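You operate a simulated robot arm through the tools that you are given. There is no shell and no other tool.

You run a simulated robot arm. Do the job below in one go: nothing can be reset, and whatever is moved stays where it is left.

JOB
Wash and dry grimy plate 3 in the washer drawer on SHORT.
Fine: shut the drawer, red switch ON and blue switch set before you press START; at CLEAN hold DRY till the blue lamp lights, then red switch OFF.

The check looks at the end state, three seconds after you hand in, the way a careful person would. Anything else that was tipped, shoved, dropped, spilled or broken makes it a failure.

ROBOT AND FRAMES
A 7-joint arm with a two-finger parallel gripper, fixed in place. Base frame: the origin is at the foot of the arm, x ahead of it, y to its left, z up. Readings come in m, rad, newtons and seconds.
Its first joint turns from -2.897 to 2.897 rad. Payload 4.4 kg.
Tool frame: the origin (TCP) lies between the finger pads and is the grasp point; the fingertips stand 0.023 m ahead of it; z points along the fingers, y is the line along which they close. The gripper opens to 0.094 m. The fingers are 0.038 m wide and 0.01 m thick; the gripper's body (0.054 by 0.096 m) begins 0.039 m behind the TCP.
Orientation is that of the tool frame in the base frame, as a unit quaternion [x, y, z, w]. With the fingers straight down and closing along the base's y, the tool's x points along the base's -x, its y along +y and its z along -z.

CONTROLS
- The arm moves only by the tool jog_arm. Its argument "series" is a list of rows, each an object (a shift or turn left out is 0, a gripper value left out holds the last) with "linear": the shift along the tool's x, y, z in mm, a list of three; "dr": the turn, a rotation vector about the tool's x, y, z in rad, a list of three; "grip": the opening, from 0 (shut) to 1 (fully open). In form: [{"linear": [x, y, z], "dr": [wx, wy, wz], "grip": grip}, ...]. A call has 1 to 20 rows; each row shifts and turns the commanded pose from where the row before left it, along the tool's axes as they then stand. Each row takes 0.2 s and may step no farther than 0.05 m and 0.15 rad from the row before; otherwise, or with a gripper value out of range, the whole call is refused. Where a pose cannot be reached the arm comes as near as it can. A force on the tool above 90 N (or 10 N above the force at the start of the call, whichever is more), or a blocked arm, ends the call early, and 0.2 s more pass. Each finger travels about 0.072 m/s and halts on what it meets, pressing with about 40 N; the grip force reading is that of the motor and also rises with nothing between the fingers. The clock runs only during rows and for 0.2 s after the last one: add rows that do not move to give the fingers time. It gives the time, the measured TCP pose, the force on the tool (base axes), the opening and the grip force at its end, in the units of the frame above (readings bear some noise), with the torque about the TCP (base axes, N m) and any sound that the robot's microphone picked up.
- Cameras (640 x 400 px; columns grow to the right, rows downward): "scene" is fixed at [0.4133, 0.6565, 1.6915]; the picture's right is [-0.94, -0.34, 0.00], its down [-0.24, 0.67, -0.71] and it looks along [0.24, -0.66, -0.71] (base axes); focal length 337 px, centre (320, 200). "wrist" rides on the gripper at [0.086, 0.016, -0.074] in the tool frame; the picture's right is [-0.18, 0.98, 0.00], its down [-0.58, -0.11, -0.81] and it looks along [-0.79, -0.15, 0.59] (tool axes); focal length 243 px, centre (320, 200). There is no depth. A picture from a camera that has moved, and an enlarged one, comes with that camera's place and axes in the base frame and with its lens. The place of the scene camera against the robot may be out by one fixed shift of up to 0.018 m in any direction.
- capture(camera): a new picture of that camera. It takes no simulated time.
- close_up(camera, box): a new picture of the part [left, top, right, bottom] of that camera's present view, enlarged. It takes no simulated time.
- hand_in(): hands the job in; it is judged then, once.

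Places have to be worked out from the pictures, the camera data and where the tool is seen. Open the gripper and draw the arm clear of the work before you hand the job in, unless the task says otherwise.

The tools are called after "Emit:" as a command line: name --argument value ..., lists and objects as JSON in quotes. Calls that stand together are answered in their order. jog_arm: Moves the arm, as the interface text tells. Its arguments: {"type":"object","properties":{"series":{"type":"array","items":{"type":"object","properties":{"linear":{"type":"array","items":{"type":"number"}},"dr":{"type":"array","items":{"type":"number"}},"grip":{"type":"number"}}}}},"required":["series"]} The other tools are called the same way: capture (camera) takes a picture; close_up (camera, box) takes an enlarged picture of a part of a camera's view; hand_in () hands the job in.

At the start:

```text
clock: 0.0
ee_pos: [0.6501, 0.0847, 1.2406]
tcp_rot: [0.0, 1.0, 0.0, 0.0]
wrist_force: [-0.5, -0.2, 0.0]
moment: [0.03, -0.01, 0.01]
width: 0.0941
grip_force: 0.0
```

scene: 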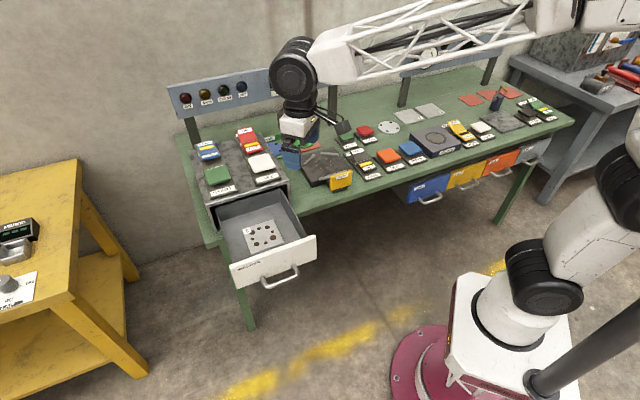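
wrist: 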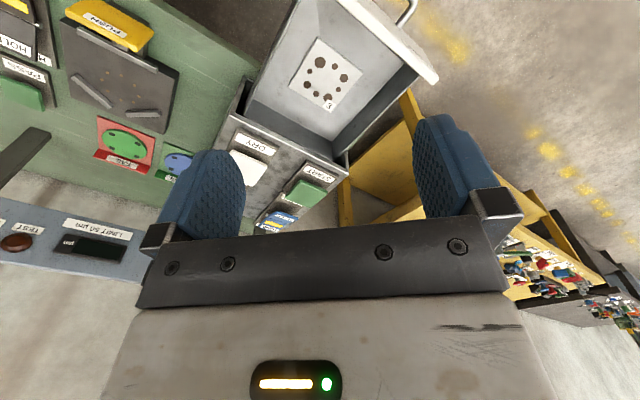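

The drawer is already open with plate 3 inside it, and the arm is up above the bench. I'll take enlarged views of the washer and its controls before I move anything.

Emit:
close_up --camera "scene" --box '[160, 60, 340, 180]'

Emit:
close_up --camera "scene" --box '[180, 180, 340, 290]'

Emit:
close_up --camera "scene" --box '[320, 80, 560, 220]'

Emit:
close_up --camera "wrist" --box '[220, 0, 440, 230]'

Emit:
close_up --camera "wrist" --box '[0, 0, 260, 270]'

```text
3.33 times, centred on (250, 120) of scene
camera zoom: at [0.4133, 0.6565, 1.6915], right [-0.94, -0.34, 0.0], down [-0.24, 0.67, -0.71], along [0.24, -0.66, -0.71], focal length 1124 px, centre (553, 467)
```

zoom: 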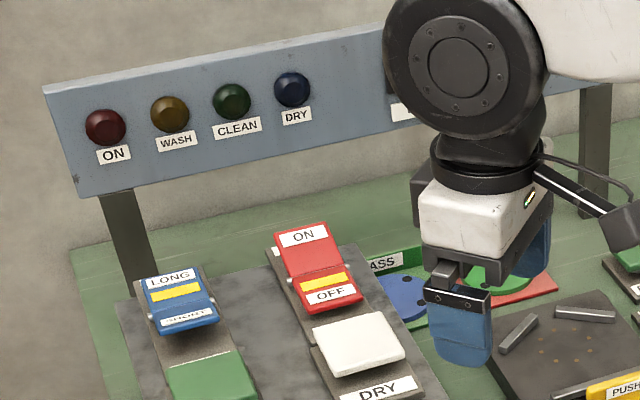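

```text
3.64 times, centred on (260, 235) of scene
camera zoom: at [0.4133, 0.6565, 1.6915], right [-0.94, -0.34, 0.0], down [-0.24, 0.67, -0.71], along [0.24, -0.66, -0.71], focal length 1226 px, centre (538, 73)
```

zoom: 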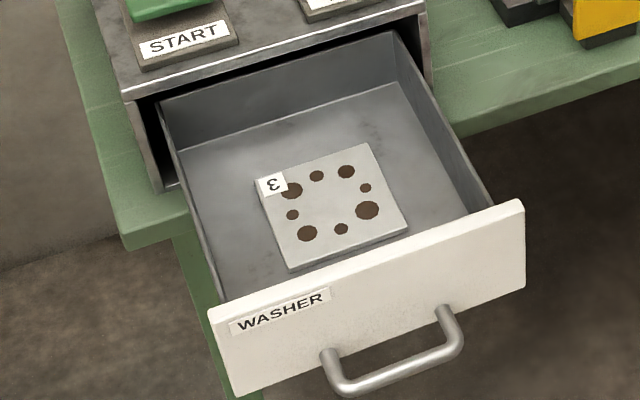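

```text
2.67 times, centred on (440, 150) of scene
camera zoom: at [0.4133, 0.6565, 1.6915], right [-0.94, -0.34, 0.0], down [-0.24, 0.67, -0.71], along [0.24, -0.66, -0.71], focal length 899 px, centre (0, 333)
```

zoom: 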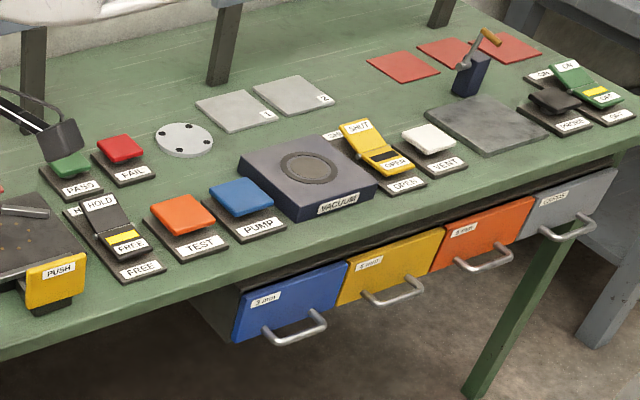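

```text
1.74 times, centred on (330, 115) of wrist
camera zoom: at [0.563, 0.0996, 1.3158], right [0.18, 0.98, 0.0], down [0.58, -0.11, 0.81], along [0.79, -0.15, -0.59], focal length 422 px, centre (303, 348)
```

zoom: 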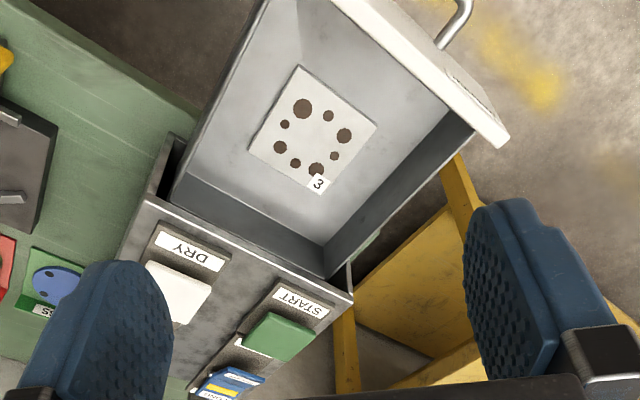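

```text
1.48 times, centred on (130, 135) of wrist
camera zoom: at [0.563, 0.0996, 1.3158], right [0.18, 0.98, 0.0], down [0.58, -0.11, 0.81], along [0.79, -0.15, -0.59], focal length 359 px, centre (602, 296)
```

zoom: 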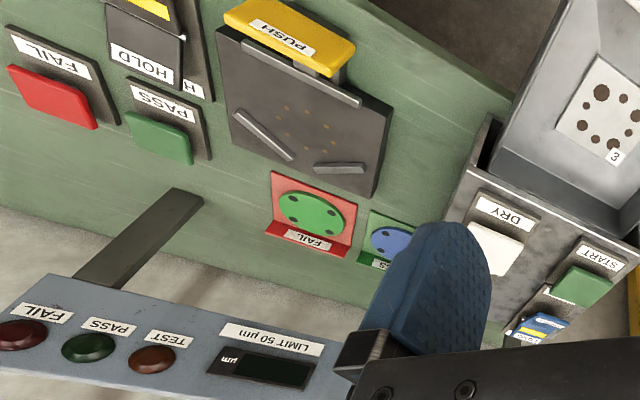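

From rough triangulation, the washer is turned about 45° to the base. START is near (1.01, -0.02, 0.96), DRY near (0.91, -0.12), red near (1.01, -0.22) and blue near (1.12, -0.12). I'll move the camera in high and clear of everything to measure these better.

Emit:
jog_arm --series '[{"linear": [-35, -10, 5]}, {"linear": [-35, -10, 5]}, {"linear": [-35, -10, 5]}, {"linear": [-35, -10, 5]}, {"linear": [0, 0, 0]}]'

Emit:
capture --camera "wrist"

Emit:
capture --camera "scene"

```text
clock: 1.2
ee_pos: [0.7897, 0.043, 1.2207]
tcp_rot: [0.0, 1.0, -0.001, 0.0]
wrist_force: [-0.3, 0.6, -0.3]
moment: [0.01, 0.0, -0.01]
width: 0.0942
grip_force: 0.1
```

```text
taken
camera wrist: at [0.7032, 0.059, 1.2957], right [0.18, 0.98, 0.0], down [0.58, -0.11, 0.81], along [0.79, -0.15, -0.59], focal length 243 px, centre (320, 200)
```

wrist: 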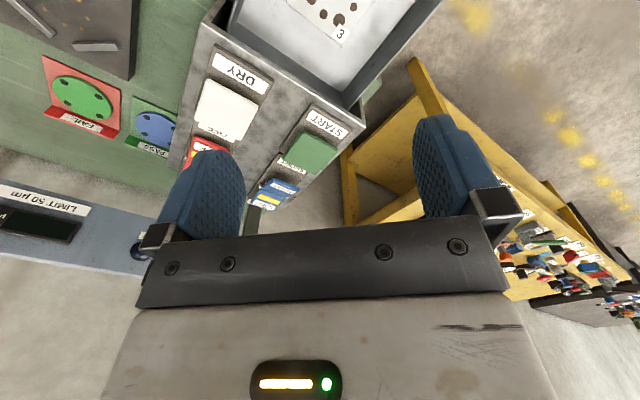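

```text
taken
```

scene: 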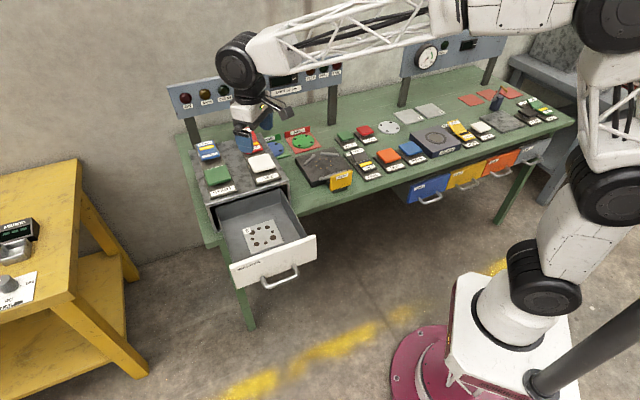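

The arm moves as expected, and a second triangulation puts START near (0.99, -0.01, 0.97). I'll yaw the tool about -45° so the camera looks along the drawer axis, then look at the controls from closer.

Emit:
jog_arm --series '[{"linear": [-27, -21, 8]}, {"linear": [-27, -21, 8]}, {"linear": [-27, -21, 8]}, {"dr": [0, 0, 0.131]}, {"dr": [0, 0, 0.131]}, {"dr": [0, 0, 0.131]}, {"dr": [0, 0, 0.131]}, {"dr": [0, 0, 0.131]}, {"dr": [0, 0, 0.131]}, {}]'

Emit:
capture --camera "wrist"

Emit:
close_up --camera "wrist" --box '[160, 0, 480, 220]'

Emit:
close_up --camera "scene" --box '[160, 60, 340, 180]'

```text
clock: 3.4
ee_pos: [0.8708, -0.0191, 1.1968]
tcp_rot: [0.383, 0.924, -0.001, 0.0]
wrist_force: [0.1, 0.6, -0.3]
moment: [-0.01, 0.02, 0.0]
width: 0.0941
grip_force: 0.0
```

```text
taken
camera wrist: at [0.821, 0.0531, 1.2719], right [0.83, 0.56, 0.0], down [0.33, -0.49, 0.81], along [0.45, -0.67, -0.59], focal length 243 px, centre (320, 200)
```

wrist: 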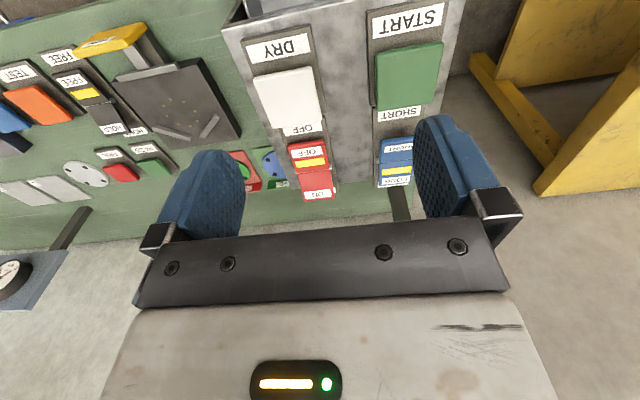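

```text
1.82 times, centred on (320, 110) of wrist
camera zoom: at [0.821, 0.0531, 1.2719], right [0.83, 0.56, 0.0], down [0.33, -0.49, 0.81], along [0.45, -0.67, -0.59], focal length 441 px, centre (320, 364)
```

zoom: 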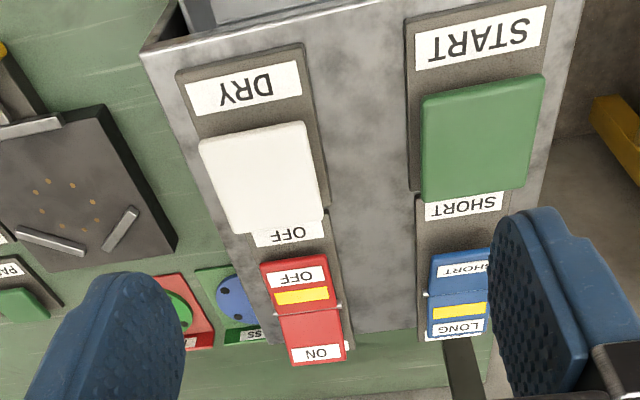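

```text
3.33 times, centred on (250, 120) of scene
camera zoom: at [0.4133, 0.6565, 1.6915], right [-0.94, -0.34, 0.0], down [-0.24, 0.67, -0.71], along [0.24, -0.66, -0.71], focal length 1124 px, centre (553, 467)
```

zoom: 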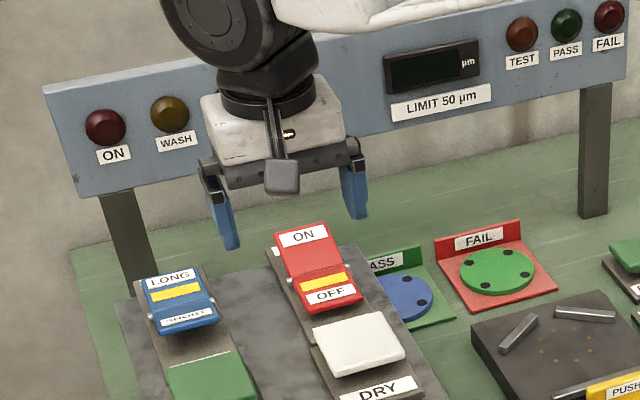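

The rockers are concave. The red one has OFF pressed, so I have to push its raised far half (ON), at about (1.02, -0.25). The blue one has LONG pressed, so I have to push its raised near half (SHORT), at about (1.08, -0.10). The drawer comes first, so I'll go to the front side of the drawer, close the fingers and look at the front panel.

Emit:
jog_arm --series '[{"linear": [44, 3.5, 10], "grip": 0}, {"linear": [44, 3.5, 10]}, {"linear": [44, 3.5, 10]}, {"linear": [44, 3.5, 10]}, {"linear": [44, 3.5, 10]}, {"linear": [44, 3.5, 10]}, {"linear": [44, 3.5, 10]}, {"linear": [44, 3.5, 10]}, {}]'

Emit:
capture --camera "wrist"

Emit:
capture --camera "scene"

Emit:
close_up --camera "scene" --box '[180, 120, 300, 195]'

```text
clock: 5.4
ee_pos: [0.6404, 0.2503, 1.1171]
tcp_rot: [0.384, 0.923, 0.001, -0.001]
wrist_force: [-0.1, 0.7, 0.5]
moment: [0.03, 0.0, 0.01]
width: 0.0
grip_force: 39.5
```

```text
taken
camera wrist: at [0.5916, 0.3229, 1.1916], right [0.83, 0.56, 0.0], down [0.33, -0.49, 0.81], along [0.45, -0.67, -0.59], focal length 243 px, centre (320, 200)
```

wrist: 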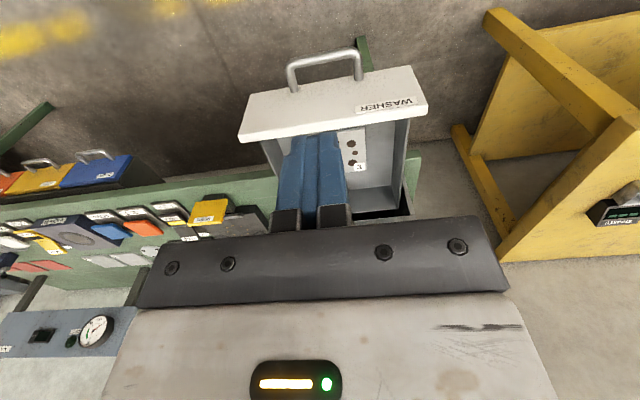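

```text
taken
```

scene: 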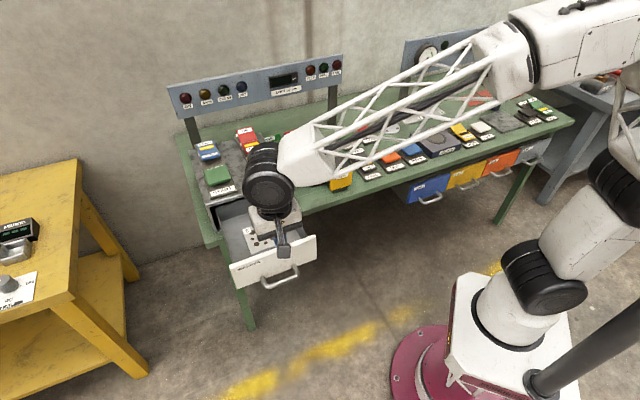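

```text
5.33 times, centred on (240, 158) of scene
camera zoom: at [0.4133, 0.6565, 1.6915], right [-0.94, -0.34, 0.0], down [-0.24, 0.67, -0.71], along [0.24, -0.66, -0.71], focal length 1798 px, centre (747, 427)
```

zoom: 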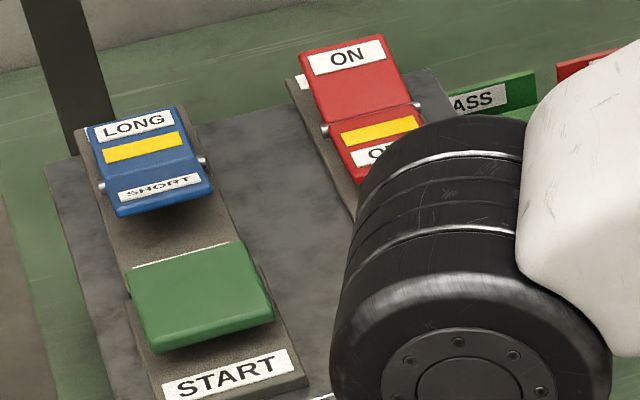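

The panel's top edge is at z≈0.912 and its front face at d≈0.387 along the drawer axis, with its centre at lateral 0.625. The handle sits low, near the bottom edge. I'll lower the closed fingers in front of the panel to tip z≈0.885, then come close to it.

Emit:
jog_arm --series '[{"linear": [0, 0, 42]}, {"linear": [0, 0, 42]}, {"linear": [0, 0, 42]}, {"linear": [0, 0, 42]}, {"linear": [0, 0, 40]}, {"linear": [-20, -2, 0]}, {"linear": [-20, -2, 0]}, {"linear": [-20, 0, 0]}, {}]'

Emit:
capture --camera "wrist"

Emit:
capture --camera "scene"

```text
clock: 7.4
ee_pos: [0.6809, 0.2032, 0.9078]
tcp_rot: [0.383, 0.924, 0.0, 0.0]
wrist_force: [0.6, -0.5, -0.5]
moment: [0.0, -0.02, -0.02]
width: 0.0
grip_force: 39.9
```

```text
taken
camera wrist: at [0.6316, 0.2763, 0.9833], right [0.83, 0.56, 0.0], down [0.33, -0.49, 0.81], along [0.46, -0.67, -0.59], focal length 243 px, centre (320, 200)
```

wrist: 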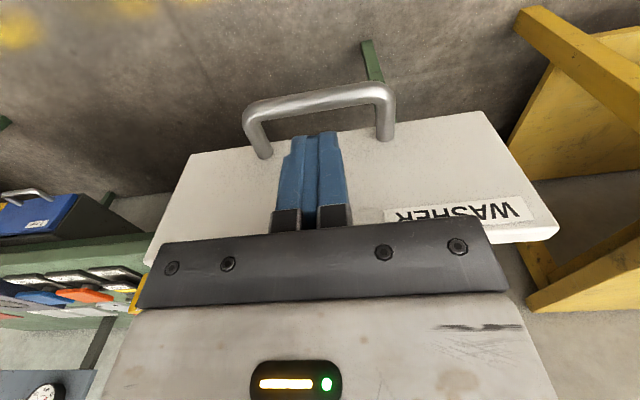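

```text
taken
```

scene: 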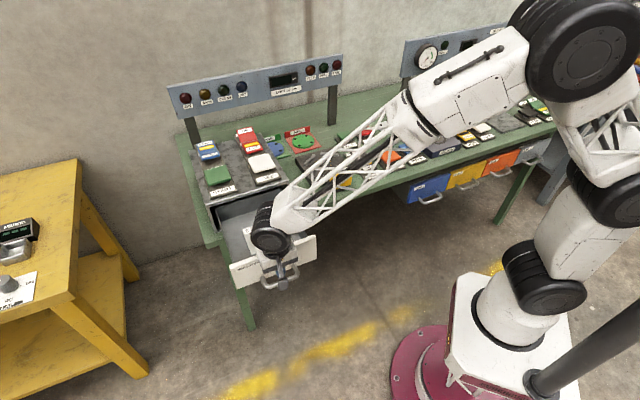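

The fingers are about 30 mm off the panel and clear above the handle (z≈0.825). I'll push the drawer slowly along the depth direction.

Emit:
jog_arm --series '[{"linear": [-12, 0, 0]}, {"linear": [-12, 0, 0]}, {"linear": [-8, 0, 0]}, {"linear": [-8, 0, 0]}, {"linear": [-10, 0, 0]}, {"linear": [-10, 0, 0]}, {"linear": [-12, 0, 0]}, {"linear": [-12, 0, 0]}, {"linear": [-12, 0, 0]}, {"linear": [-12, 0, 0]}, {"linear": [-12, 0, 0]}, {"linear": [-12, 0, 0]}, {"linear": [-12, 0, 0]}, {"linear": [-12, 0, 0]}, {"linear": [-12, 0, 0]}, {"linear": [-12, 0, 0]}, {"linear": [-12, 0, 0]}, {"linear": [-10, 0, 0]}, {"linear": [-8, 0, 0]}, {}]'

Emit:
capture --camera "wrist"

Emit:
capture --camera "scene"

```text
clock: 11.6
ee_pos: [0.8295, 0.0562, 0.9082]
tcp_rot: [0.383, 0.924, 0.0, 0.0]
wrist_force: [0.4, 0.6, 0.1]
moment: [0.02, 0.04, -0.01]
width: 0.0
grip_force: 40.4
```

```text
taken
camera wrist: at [0.78, 0.1278, 0.9836], right [0.83, 0.56, 0.0], down [0.33, -0.49, 0.81], along [0.45, -0.67, -0.59], focal length 243 px, centre (320, 200)
```

wrist: 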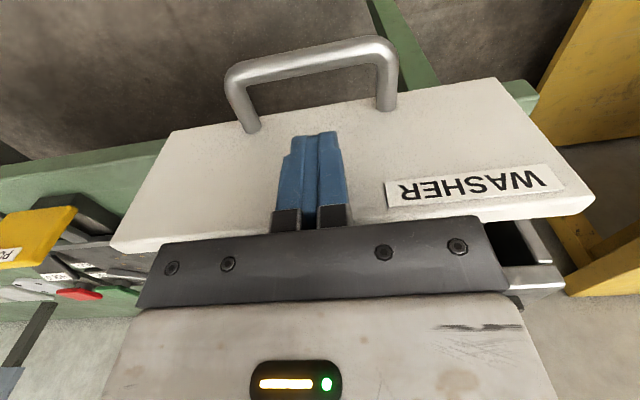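

```text
taken
```

scene: 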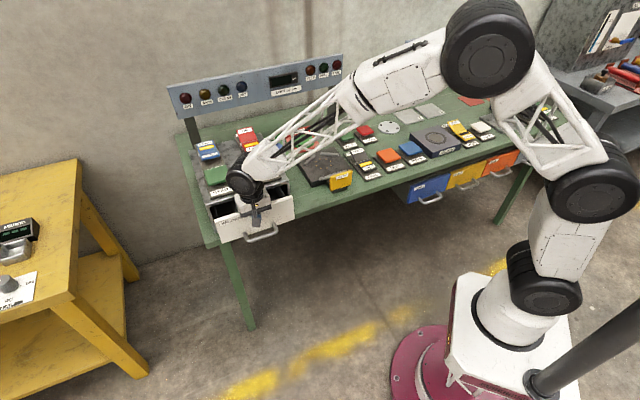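

The drawer is sliding smoothly, with roughly 60–70 mm still open. I'll continue in smaller steps until it reaches its stop.

Emit:
jog_arm --series '[{"linear": [-8, 0, 0]}, {"linear": [-8, 0, 0]}, {"linear": [-8, 0, 0]}, {"linear": [-8, 0, 0]}, {"linear": [-8, 0, 0]}, {"linear": [-5, 0, 0]}, {"linear": [-5, 0, 0]}, {}]'

Emit:
capture --camera "wrist"

Emit:
close_up --camera "scene" --box '[180, 120, 340, 250]'

```text
clock: 13.4
ee_pos: [0.8625, 0.0224, 0.9105]
tcp_rot: [0.381, 0.924, 0.001, -0.001]
wrist_force: [-62.4, 39.5, 22.2]
moment: [-0.6, -0.6, -0.74]
width: 0.0001
grip_force: 40.1
```

```text
taken
camera wrist: at [0.8137, 0.0943, 0.9842], right [0.83, 0.56, 0.0], down [0.34, -0.49, 0.81], along [0.45, -0.67, -0.59], focal length 243 px, centre (320, 200)
```

wrist: 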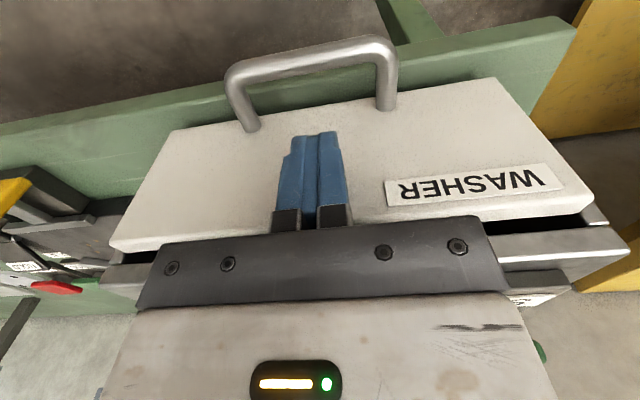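

```text
3.08 times, centred on (260, 185) of scene
camera zoom: at [0.4133, 0.6565, 1.6915], right [-0.94, -0.34, 0.0], down [-0.24, 0.67, -0.71], along [0.24, -0.66, -0.71], focal length 1037 px, centre (505, 246)
```

zoom: 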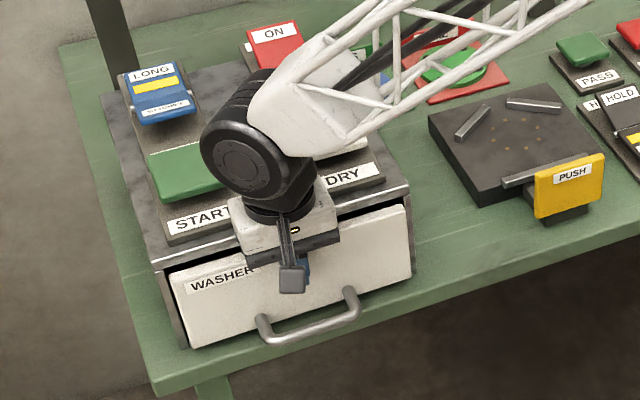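

The arm met a firm stop (about 75 N) at d≈0.613 on the finger face, so the drawer is probably fully in. I'll back off and check the closing gap.

Emit:
jog_arm --series '[{"linear": [10, 0, 0]}, {"linear": [30, 0, 0]}, {"linear": [40, 0, 0]}, {"linear": [40, 0, 0]}, {"linear": [0, 0, -30]}, {}]'

Emit:
capture --camera "wrist"

Emit:
close_up --camera "scene" --box '[180, 120, 340, 250]'

```text
clock: 14.8
ee_pos: [0.7807, 0.1073, 0.939]
tcp_rot: [0.382, 0.924, 0.0, 0.0]
wrist_force: [0.2, 0.3, -0.5]
moment: [0.01, 0.02, 0.02]
width: 0.0001
grip_force: 40.3
```

```text
taken
camera wrist: at [0.7321, 0.1791, 1.0142], right [0.83, 0.56, 0.0], down [0.33, -0.49, 0.81], along [0.46, -0.67, -0.59], focal length 243 px, centre (320, 200)
```

wrist: 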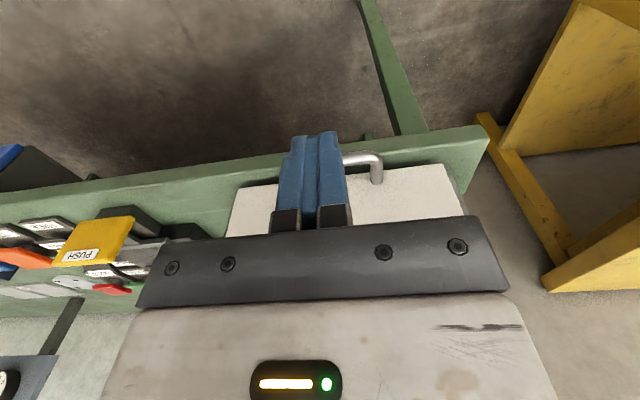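

```text
3.08 times, centred on (260, 185) of scene
camera zoom: at [0.4133, 0.6565, 1.6915], right [-0.94, -0.34, 0.0], down [-0.24, 0.67, -0.71], along [0.24, -0.66, -0.71], focal length 1037 px, centre (505, 246)
```

zoom: 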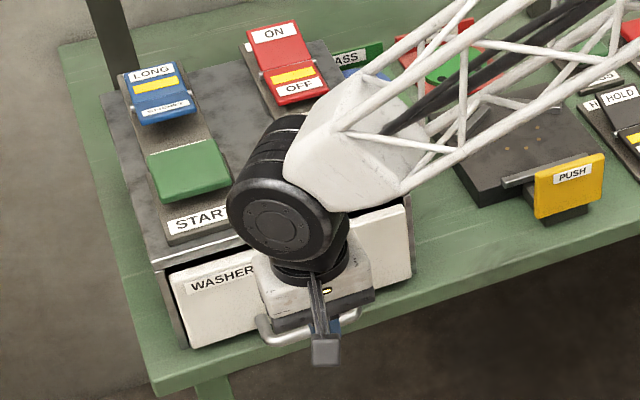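

The drawer stayed put. I'll raise the arm to get an unobstructed view of the panel against the cabinet.

Emit:
jog_arm --series '[{"linear": [20, 0, -40]}, {"linear": [20, 0, -40]}, {"linear": [20, 0, -40]}, {"linear": [20, 0, -40]}, {"linear": [20, 0, -30]}, {}]'

Emit:
capture --camera "wrist"

Emit:
close_up --camera "scene" --box '[190, 150, 310, 250]'

```text
clock: 16.2
ee_pos: [0.7087, 0.1769, 1.1277]
tcp_rot: [0.383, 0.924, 0.0, 0.0]
wrist_force: [-0.4, 0.8, 0.1]
moment: [0.0, 0.03, -0.01]
width: 0.0001
grip_force: 40.2
```

```text
taken
camera wrist: at [0.6592, 0.2485, 1.203], right [0.83, 0.56, 0.0], down [0.33, -0.49, 0.81], along [0.45, -0.67, -0.59], focal length 243 px, centre (320, 200)
```

wrist: 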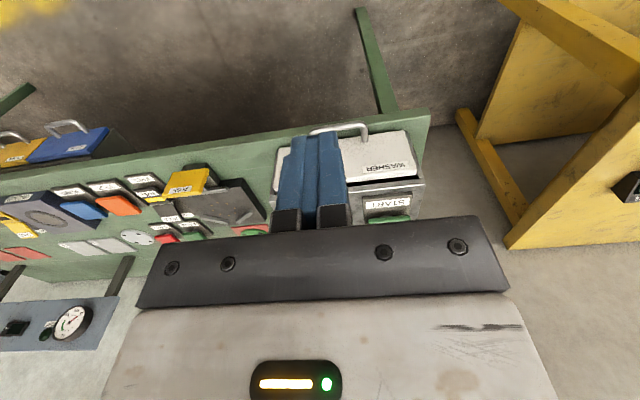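

```text
4.00 times, centred on (250, 200) of scene
camera zoom: at [0.4133, 0.6565, 1.6915], right [-0.94, -0.34, 0.0], down [-0.24, 0.67, -0.71], along [0.24, -0.66, -0.71], focal length 1348 px, centre (600, 200)
```

zoom: 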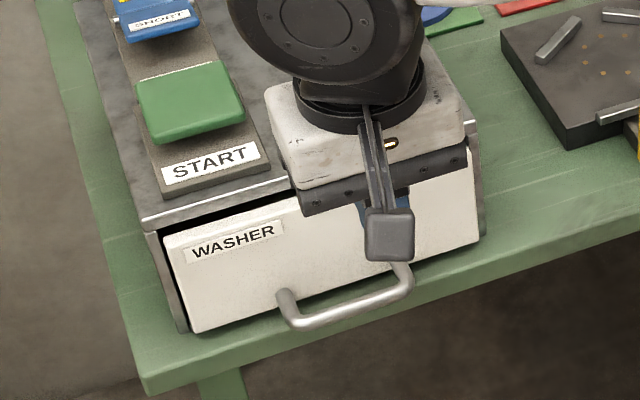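

I'll zoom in on the drawer's edge from the wrist camera to judge whether it's flush.

Emit:
close_up --camera "wrist" --box '[260, 110, 440, 225]'

Emit:
close_up --camera "scene" --box '[210, 190, 270, 240]'

Emit:
close_up --camera "scene" --box '[280, 170, 330, 220]'

```text
3.48 times, centred on (350, 168) of wrist
camera zoom: at [0.6592, 0.2485, 1.203], right [0.83, 0.56, 0.0], down [0.33, -0.49, 0.81], along [0.45, -0.67, -0.59], focal length 844 px, centre (216, 313)
```

zoom: 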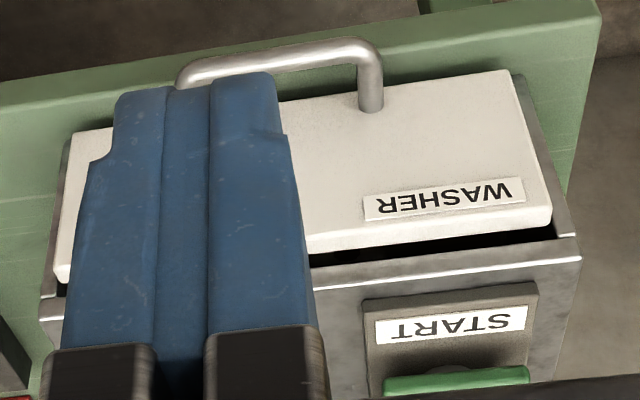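

```text
8.00 times, centred on (240, 215) of scene
camera zoom: at [0.4133, 0.6565, 1.6915], right [-0.94, -0.34, 0.0], down [-0.24, 0.67, -0.71], along [0.24, -0.66, -0.71], focal length 2697 px, centre (960, 80)
```

zoom: 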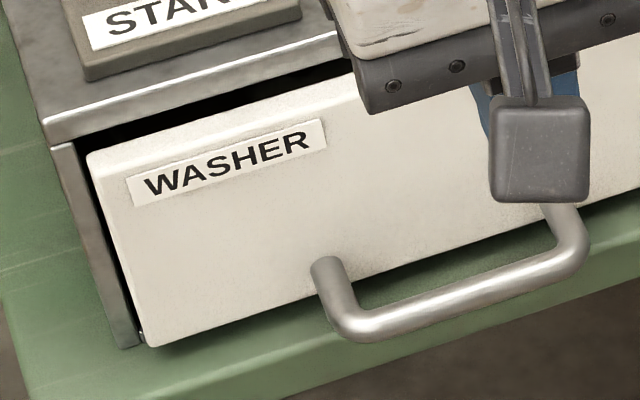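

```text
8.00 times, centred on (305, 195) of scene
camera zoom: at [0.4133, 0.6565, 1.6915], right [-0.94, -0.34, 0.0], down [-0.24, 0.67, -0.71], along [0.24, -0.66, -0.71], focal length 2697 px, centre (440, 240)
```

zoom: 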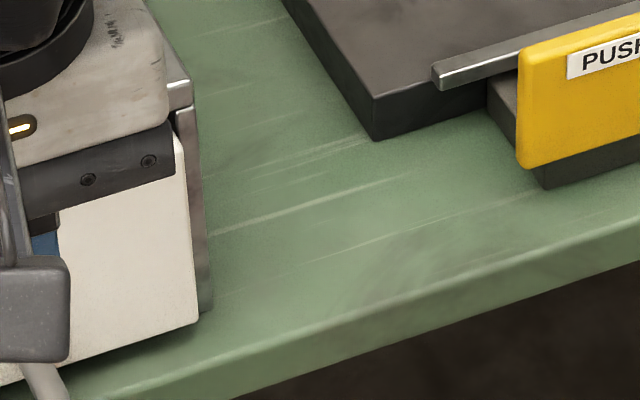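

The torque at the stop (~0.8 N·m about the TCP) fits panel contact only. The panel now sits about 15–20 mm proud of the posts, about its own thickness. To be sure it's shut, and to get the control heights, I'll look at the washer from its side.

Emit:
jog_arm --series '[{"linear": [-25, -35, 0]}, {"linear": [-25, -35, 0]}, {"linear": [-25, -35, 0]}, {"linear": [-25, -35, 0]}, {"linear": [-25, -35, 0]}, {"linear": [-25, -35, 0]}, {"linear": [-25, -35, 0], "dr": [0, 0, -0.131]}, {"dr": [0, 0, -0.131]}, {"dr": [0, 0, -0.131]}, {"dr": [0, 0, -0.131]}, {"dr": [0, 0, -0.131]}, {"dr": [0, 0, -0.131]}, {"dr": [0, 0, -0.131]}, {"dr": [0, 0, -0.131]}, {"dr": [0, 0, -0.131]}, {"dr": [0, 0, -0.131]}, {"dr": [0, 0, -0.131]}, {"dr": [0, 0, -0.131]}, {}]'

Emit:
capture --camera "wrist"

Emit:
close_up --camera "scene" --box '[170, 110, 330, 250]'

```text
clock: 20.2
ee_pos: [0.6599, -0.121, 1.1289]
tcp_rot: [-0.383, 0.924, 0.0, 0.0]
wrist_force: [-0.6, 0.2, -0.3]
moment: [0.04, 0.0, 0.03]
width: 0.0
grip_force: 39.7
```

```text
taken
camera wrist: at [0.5873, -0.171, 1.2036], right [-0.57, 0.82, 0.0], down [0.49, 0.34, 0.81], along [0.66, 0.46, -0.59], focal length 243 px, centre (320, 200)
```

wrist: 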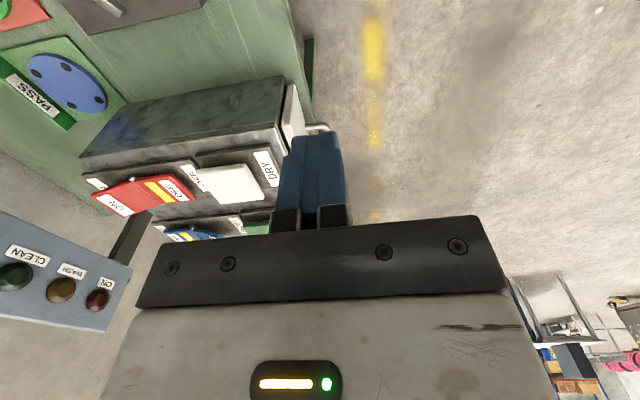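

```text
2.86 times, centred on (250, 180) of scene
camera zoom: at [0.4133, 0.6565, 1.6915], right [-0.94, -0.34, 0.0], down [-0.24, 0.67, -0.71], along [0.24, -0.66, -0.71], focal length 963 px, centre (520, 257)
```

zoom: 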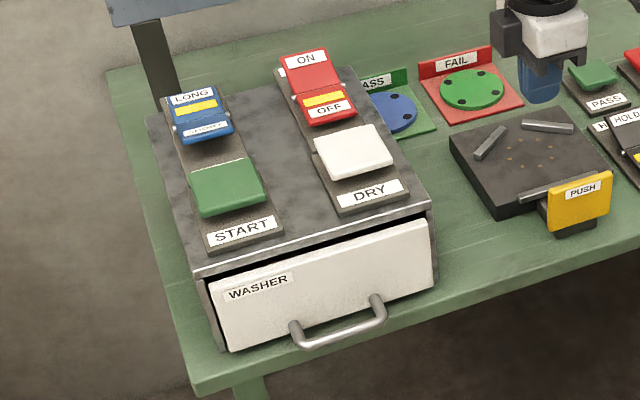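

Now I have a clear scene view and a side view. I'll zoom the wrist view on the panel's side and the controls.

Emit:
close_up --camera "wrist" --box '[220, 60, 350, 160]'

Emit:
close_up --camera "wrist" --box '[70, 80, 290, 240]'

Emit:
close_up --camera "scene" --box '[200, 110, 300, 180]'

Emit:
close_up --camera "scene" --box '[210, 170, 320, 240]'

```text
4.00 times, centred on (285, 110) of wrist
camera zoom: at [0.5873, -0.171, 1.2036], right [-0.57, 0.82, 0.0], down [0.49, 0.34, 0.81], along [0.66, 0.46, -0.59], focal length 970 px, centre (460, 560)
```

zoom: 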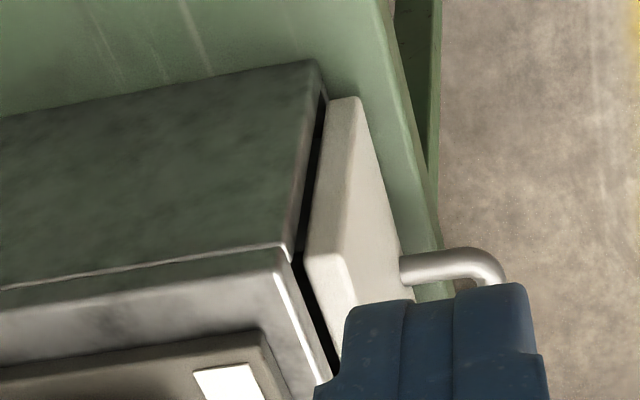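

```text
2.50 times, centred on (180, 160) of wrist
camera zoom: at [0.5873, -0.171, 1.2036], right [-0.57, 0.82, 0.0], down [0.49, 0.34, 0.81], along [0.66, 0.46, -0.59], focal length 606 px, centre (670, 300)
```

zoom: 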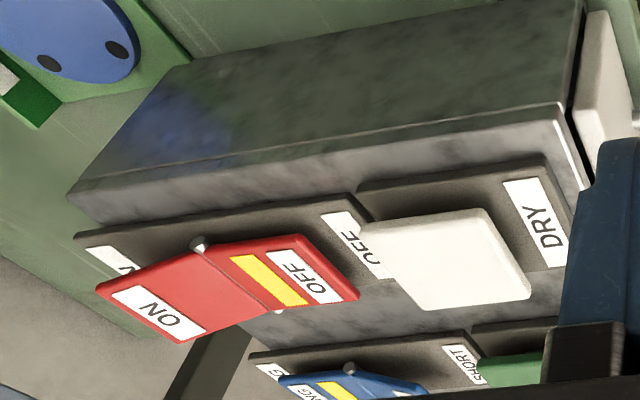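

```text
5.71 times, centred on (250, 145) of scene
camera zoom: at [0.4133, 0.6565, 1.6915], right [-0.94, -0.34, 0.0], down [-0.24, 0.67, -0.71], along [0.24, -0.66, -0.71], focal length 1926 px, centre (720, 514)
```

zoom: 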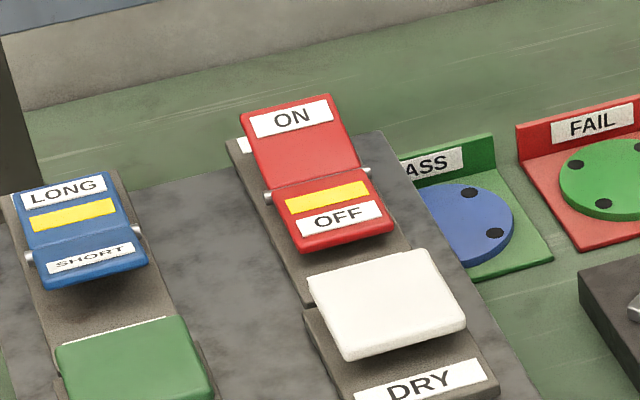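

```text
5.71 times, centred on (265, 205) of scene
camera zoom: at [0.4133, 0.6565, 1.6915], right [-0.94, -0.34, 0.0], down [-0.24, 0.67, -0.71], along [0.24, -0.66, -0.71], focal length 1926 px, centre (634, 171)
```

zoom: 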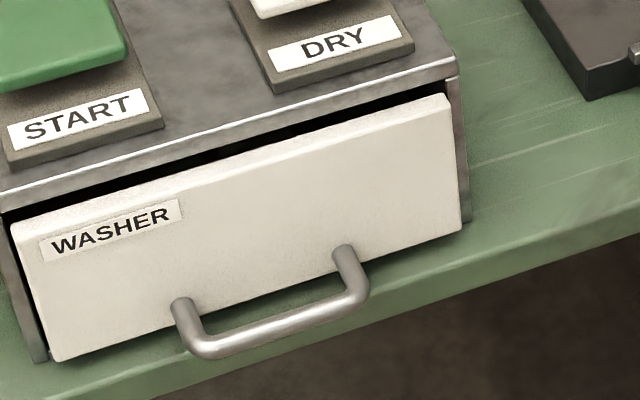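

The side view shows the panel overlapping the cabinet front with an even hairline gap, so the drawer is shut. Triangulating the red rocker gives: hinge at D≈0.864, OFF end at z≈0.96, and the raised ON end at D≈0.925, z≈0.984 (lateral centre 0.546). I'll yaw back to 0, move above red and start tilting outward for reach.

Emit:
jog_arm --series '[{"dr": [0, 0, 0.131]}, {"dr": [0, 0, 0.131]}, {"dr": [0, 0, 0.131]}, {"dr": [0, 0, 0.131]}, {"dr": [0, 0, 0.131]}, {"dr": [0, 0, 0.131]}, {"linear": [-40, -18, 0]}, {"linear": [-40, -18, 0]}, {"linear": [-40, -18, 0]}, {"linear": [-40, -18, 0]}, {"linear": [-40, -18, 0]}, {"linear": [-40, -18, 0]}, {"dr": [0, -0.131, 0]}, {"dr": [0, -0.131, 0]}, {"dr": [0, -0.131, 0]}, {"dr": [0, -0.131, 0]}, {}]'

Emit:
capture --camera "wrist"

Emit:
close_up --camera "scene" --box '[160, 60, 340, 200]'

```text
clock: 23.8
ee_pos: [0.8994, -0.2295, 1.13]
tcp_rot: [0.0, 0.966, 0.0, 0.259]
wrist_force: [0.1, -0.3, 0.5]
moment: [-0.01, 0.0, 0.0]
width: 0.0
grip_force: 40.2
```

```text
taken
camera wrist: at [0.7876, -0.2133, 1.1504], right [0.16, 0.98, 0.09], down [0.1, -0.11, 0.99], along [0.98, -0.15, -0.11], focal length 243 px, centre (320, 200)
```

wrist: 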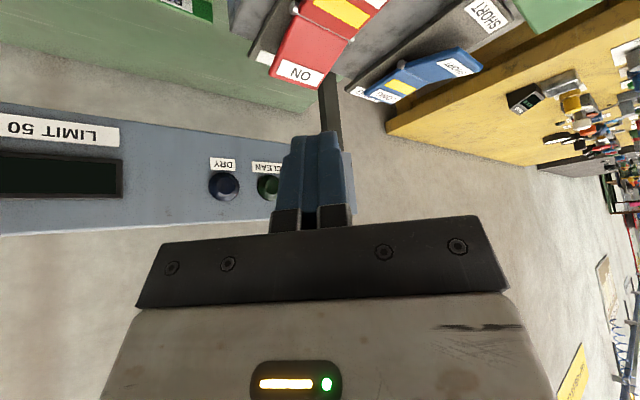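

```text
2.86 times, centred on (250, 130) of scene
camera zoom: at [0.4133, 0.6565, 1.6915], right [-0.94, -0.34, 0.0], down [-0.24, 0.67, -0.71], along [0.24, -0.66, -0.71], focal length 963 px, centre (520, 400)
```

zoom: 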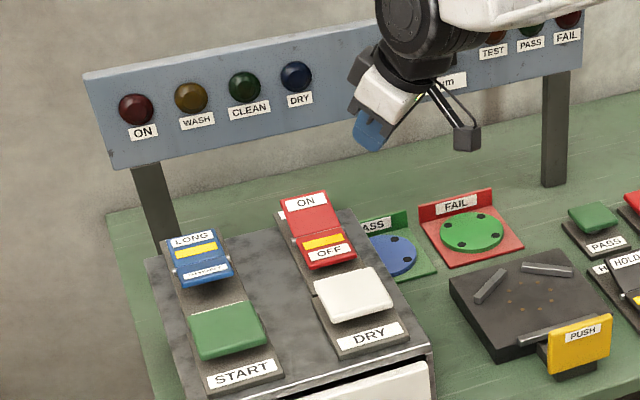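

The lamp panel is at D≈1.07, so there's room behind the rockers. This view confirms the ON label at about (1.03, -0.26), matching the triangulation. I'll move to a hover over the ON half and check that the pose is actually reached.

Emit:
jog_arm --series '[{"linear": [-21.9, -5.6, 27.1]}, {"linear": [-21.9, -5.6, 27.1]}, {"linear": [-21.9, -5.5, 27.1]}, {"linear": [-21.9, -5.5, 27]}, {}, {}]'

Emit:
capture --camera "wrist"

Emit:
close_up --camera "scene" --box '[200, 80, 320, 180]'

```text
clock: 25.2
ee_pos: [1.0294, -0.2513, 1.08]
tcp_rot: [0.0, 0.966, -0.001, 0.26]
wrist_force: [1.1, -0.8, 0.9]
moment: [0.01, -0.02, 0.01]
width: 0.0
grip_force: 40.2
```

```text
taken
camera wrist: at [0.9181, -0.2357, 1.1009], right [0.16, 0.98, 0.09], down [0.1, -0.11, 0.99], along [0.98, -0.15, -0.11], focal length 243 px, centre (320, 200)
```

wrist: 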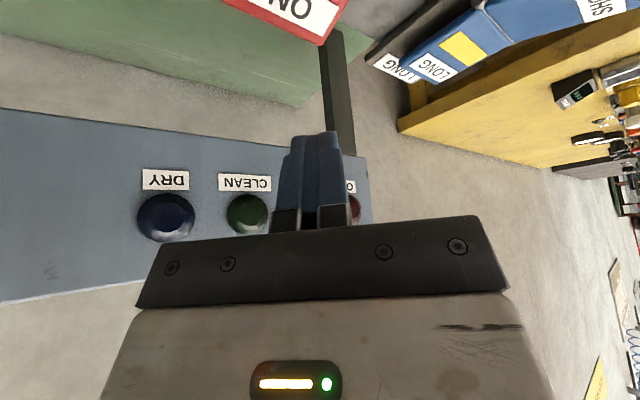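

```text
4.00 times, centred on (260, 130) of scene
camera zoom: at [0.4133, 0.6565, 1.6915], right [-0.94, -0.34, 0.0], down [-0.24, 0.67, -0.71], along [0.24, -0.66, -0.71], focal length 1348 px, centre (560, 480)
```

zoom: 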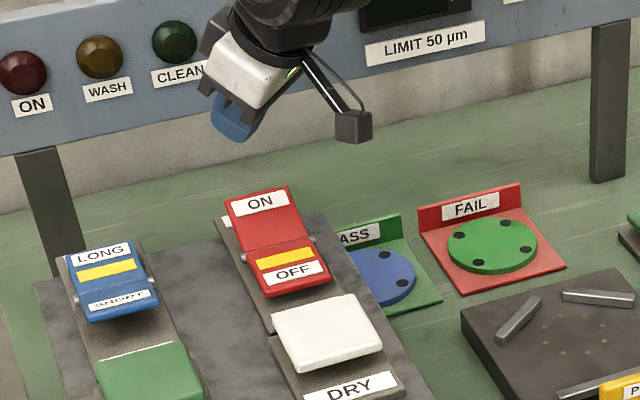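

The 30° tilted pose is reachable, and the contact edge projects onto the ON half just below its label. I'll descend straight down onto it in small steps.

Emit:
jog_arm --series '[{"linear": [17.5, 0, 30.3]}, {"linear": [15, 0, 26]}, {"linear": [2, 0, 3.46]}, {"linear": [2, 0, 3.46]}, {"linear": [2, 0, 3.46]}, {"linear": [2, 0, 3.46]}, {"linear": [1.5, 0, 2.6]}, {"linear": [1.5, 0, 2.6]}, {}]'

Emit:
close_up --camera "scene" --box '[180, 80, 320, 180]'

Emit:
capture --camera "wrist"

```text
clock: 27.2
ee_pos: [1.03, -0.2511, 0.9971]
tcp_rot: [0.0, 0.965, -0.001, 0.263]
wrist_force: [-14.0, 1.6, 45.3]
moment: [0.07, 0.61, -0.19]
width: 0.0004
grip_force: 39.9
```

```text
4.00 times, centred on (250, 130) of scene
camera zoom: at [0.4133, 0.6565, 1.6915], right [-0.94, -0.34, 0.0], down [-0.24, 0.67, -0.71], along [0.24, -0.66, -0.71], focal length 1348 px, centre (600, 480)
```

zoom: 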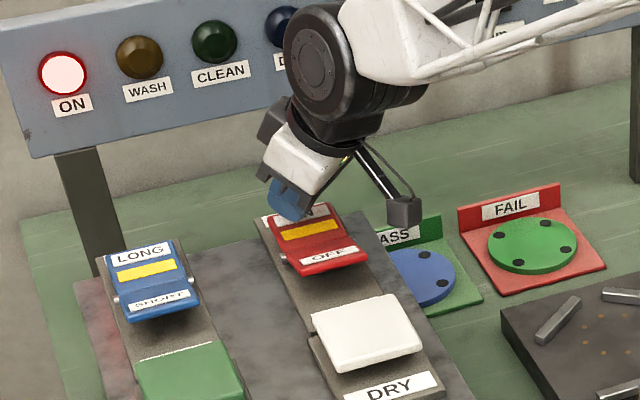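

```text
taken
camera wrist: at [0.9178, -0.2353, 1.0175], right [0.16, 0.98, 0.09], down [0.09, -0.11, 0.99], along [0.98, -0.15, -0.11], focal length 243 px, centre (320, 200)
```

wrist: 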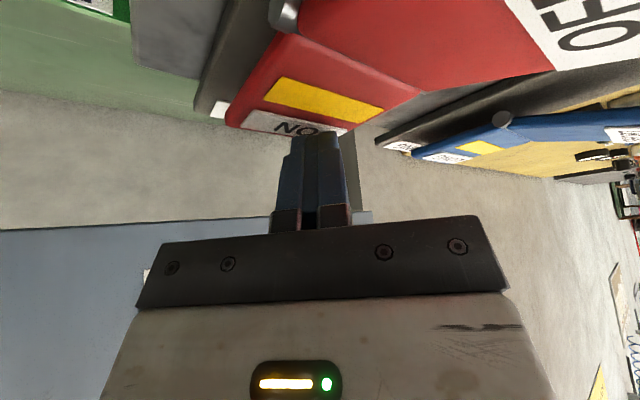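

The ON lamp is lit and the yellow band has jumped to the ON half, so red is ON. I'll rise straight up and move over to the raised SHORT half of the blue switch.

Emit:
jog_arm --series '[{"linear": [-21.7, 0, -37.6]}, {"linear": [-21.7, 0, -37.6]}, {"linear": [-10.2, 42.5, 5.9]}, {"linear": [-10.2, 42.5, 5.9]}, {"linear": [-10.2, 42.5, 5.9]}, {"linear": [-10.2, 42.5, 5.9]}, {}, {}]'

Emit:
capture --camera "wrist"

Emit:
close_up --camera "scene" --box '[180, 80, 320, 180]'

```text
clock: 29.0
ee_pos: [1.0756, -0.0813, 1.0785]
tcp_rot: [-0.001, 0.966, 0.0, 0.26]
wrist_force: [-0.5, 0.3, 1.2]
moment: [0.02, 0.02, 0.0]
width: 0.0
grip_force: 40.1
```

```text
taken
camera wrist: at [0.9636, -0.0654, 1.1], right [0.16, 0.98, 0.09], down [0.1, -0.11, 0.99], along [0.98, -0.15, -0.11], focal length 243 px, centre (320, 200)
```

wrist: 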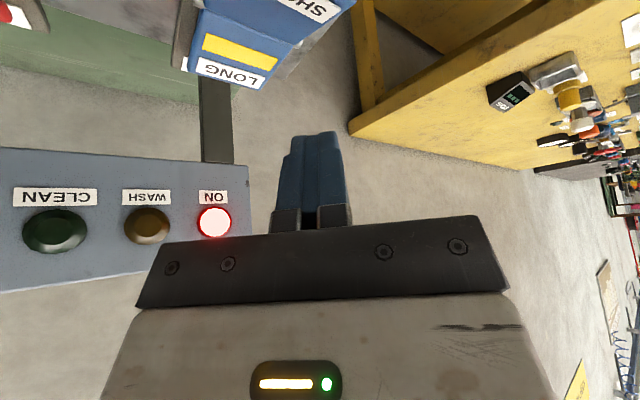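

```text
4.00 times, centred on (250, 130) of scene
camera zoom: at [0.4133, 0.6565, 1.6915], right [-0.94, -0.34, 0.0], down [-0.24, 0.67, -0.71], along [0.24, -0.66, -0.71], focal length 1348 px, centre (600, 480)
```

zoom: 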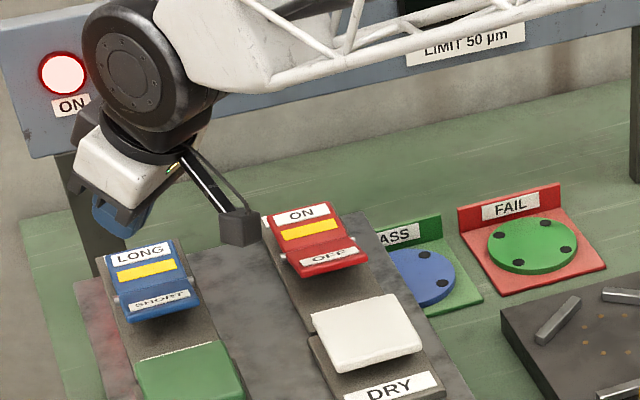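

The hover over blue is good: the contact edge should land about two-thirds of the way from the hinge towards the SHORT end, and the camera box clears START. I'll descend in the same way.

Emit:
jog_arm --series '[{"linear": [17.5, 0, 30.3]}, {"linear": [12.5, 0, 21.7]}, {"linear": [2, 0, 3.46]}, {"linear": [2, 0, 3.46]}, {"linear": [2, 0, 3.46]}, {"linear": [2, 0, 3.46]}, {"linear": [2, 0, 3.46]}, {"linear": [1.5, 0, 2.6]}, {}]'

Emit:
close_up --camera "scene" --box '[180, 80, 320, 180]'

Emit:
capture --camera "wrist"

```text
clock: 31.0
ee_pos: [1.0773, -0.0817, 0.9969]
tcp_rot: [0.001, 0.966, 0.0, 0.259]
wrist_force: [-4.2, -0.7, 11.6]
moment: [-0.07, 0.23, -0.01]
width: 0.0
grip_force: 39.8
```

```text
4.00 times, centred on (250, 130) of scene
camera zoom: at [0.4133, 0.6565, 1.6915], right [-0.94, -0.34, 0.0], down [-0.24, 0.67, -0.71], along [0.24, -0.66, -0.71], focal length 1348 px, centre (600, 480)
```

zoom: 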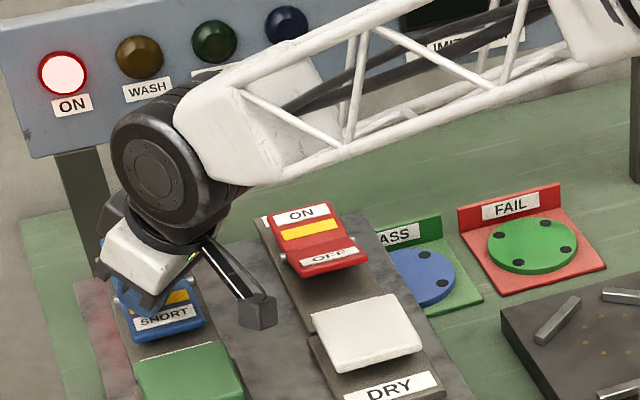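

```text
taken
camera wrist: at [0.9654, -0.0655, 1.0185], right [0.16, 0.98, 0.09], down [0.1, -0.11, 0.99], along [0.98, -0.15, -0.11], focal length 243 px, centre (320, 200)
```

wrist: 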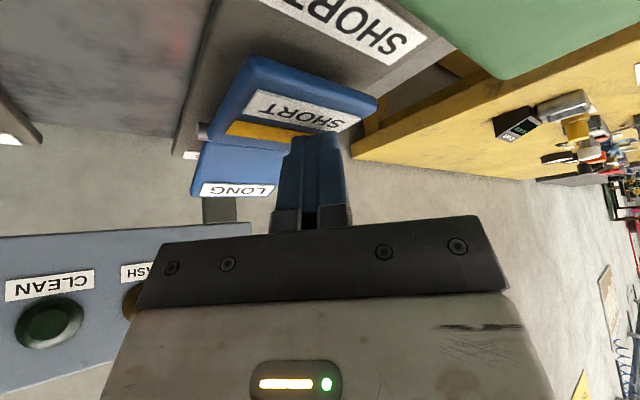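

The yellow band is now on the SHORT half and LONG is raised. I'll press 3 mm more to seat it, then lift and verify.

Emit:
jog_arm --series '[{"linear": [1.5, 0, 2.6]}, {}, {"linear": [-21.7, 0, -37.6]}, {"linear": [-21.7, 0, -37.6]}, {}]'

Emit:
close_up --camera "scene" --box '[180, 80, 320, 180]'

Emit:
capture --camera "wrist"

```text
clock: 32.2
ee_pos: [1.0767, -0.0815, 1.081]
tcp_rot: [0.001, 0.966, 0.0, 0.259]
wrist_force: [-0.1, -0.3, 0.1]
moment: [0.03, 0.01, 0.0]
width: 0.0002
grip_force: 40.2
```

```text
4.00 times, centred on (250, 130) of scene
camera zoom: at [0.4133, 0.6565, 1.6915], right [-0.94, -0.34, 0.0], down [-0.24, 0.67, -0.71], along [0.24, -0.66, -0.71], focal length 1348 px, centre (600, 480)
```

zoom: 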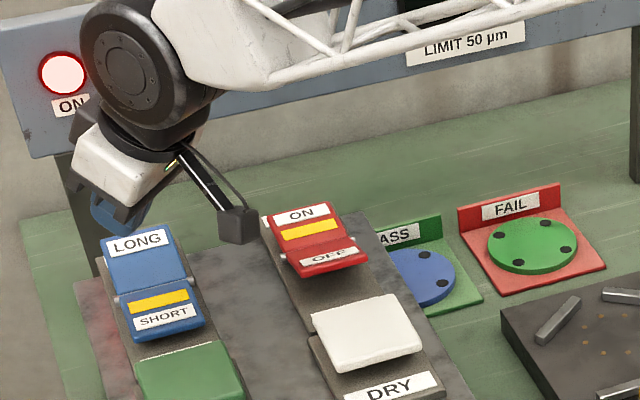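

```text
taken
camera wrist: at [0.9649, -0.0655, 1.1015], right [0.16, 0.98, 0.09], down [0.1, -0.11, 0.99], along [0.98, -0.15, -0.12], focal length 243 px, centre (320, 200)
```

wrist: 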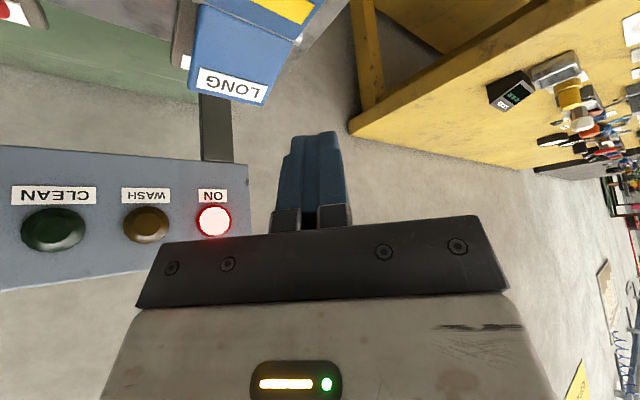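

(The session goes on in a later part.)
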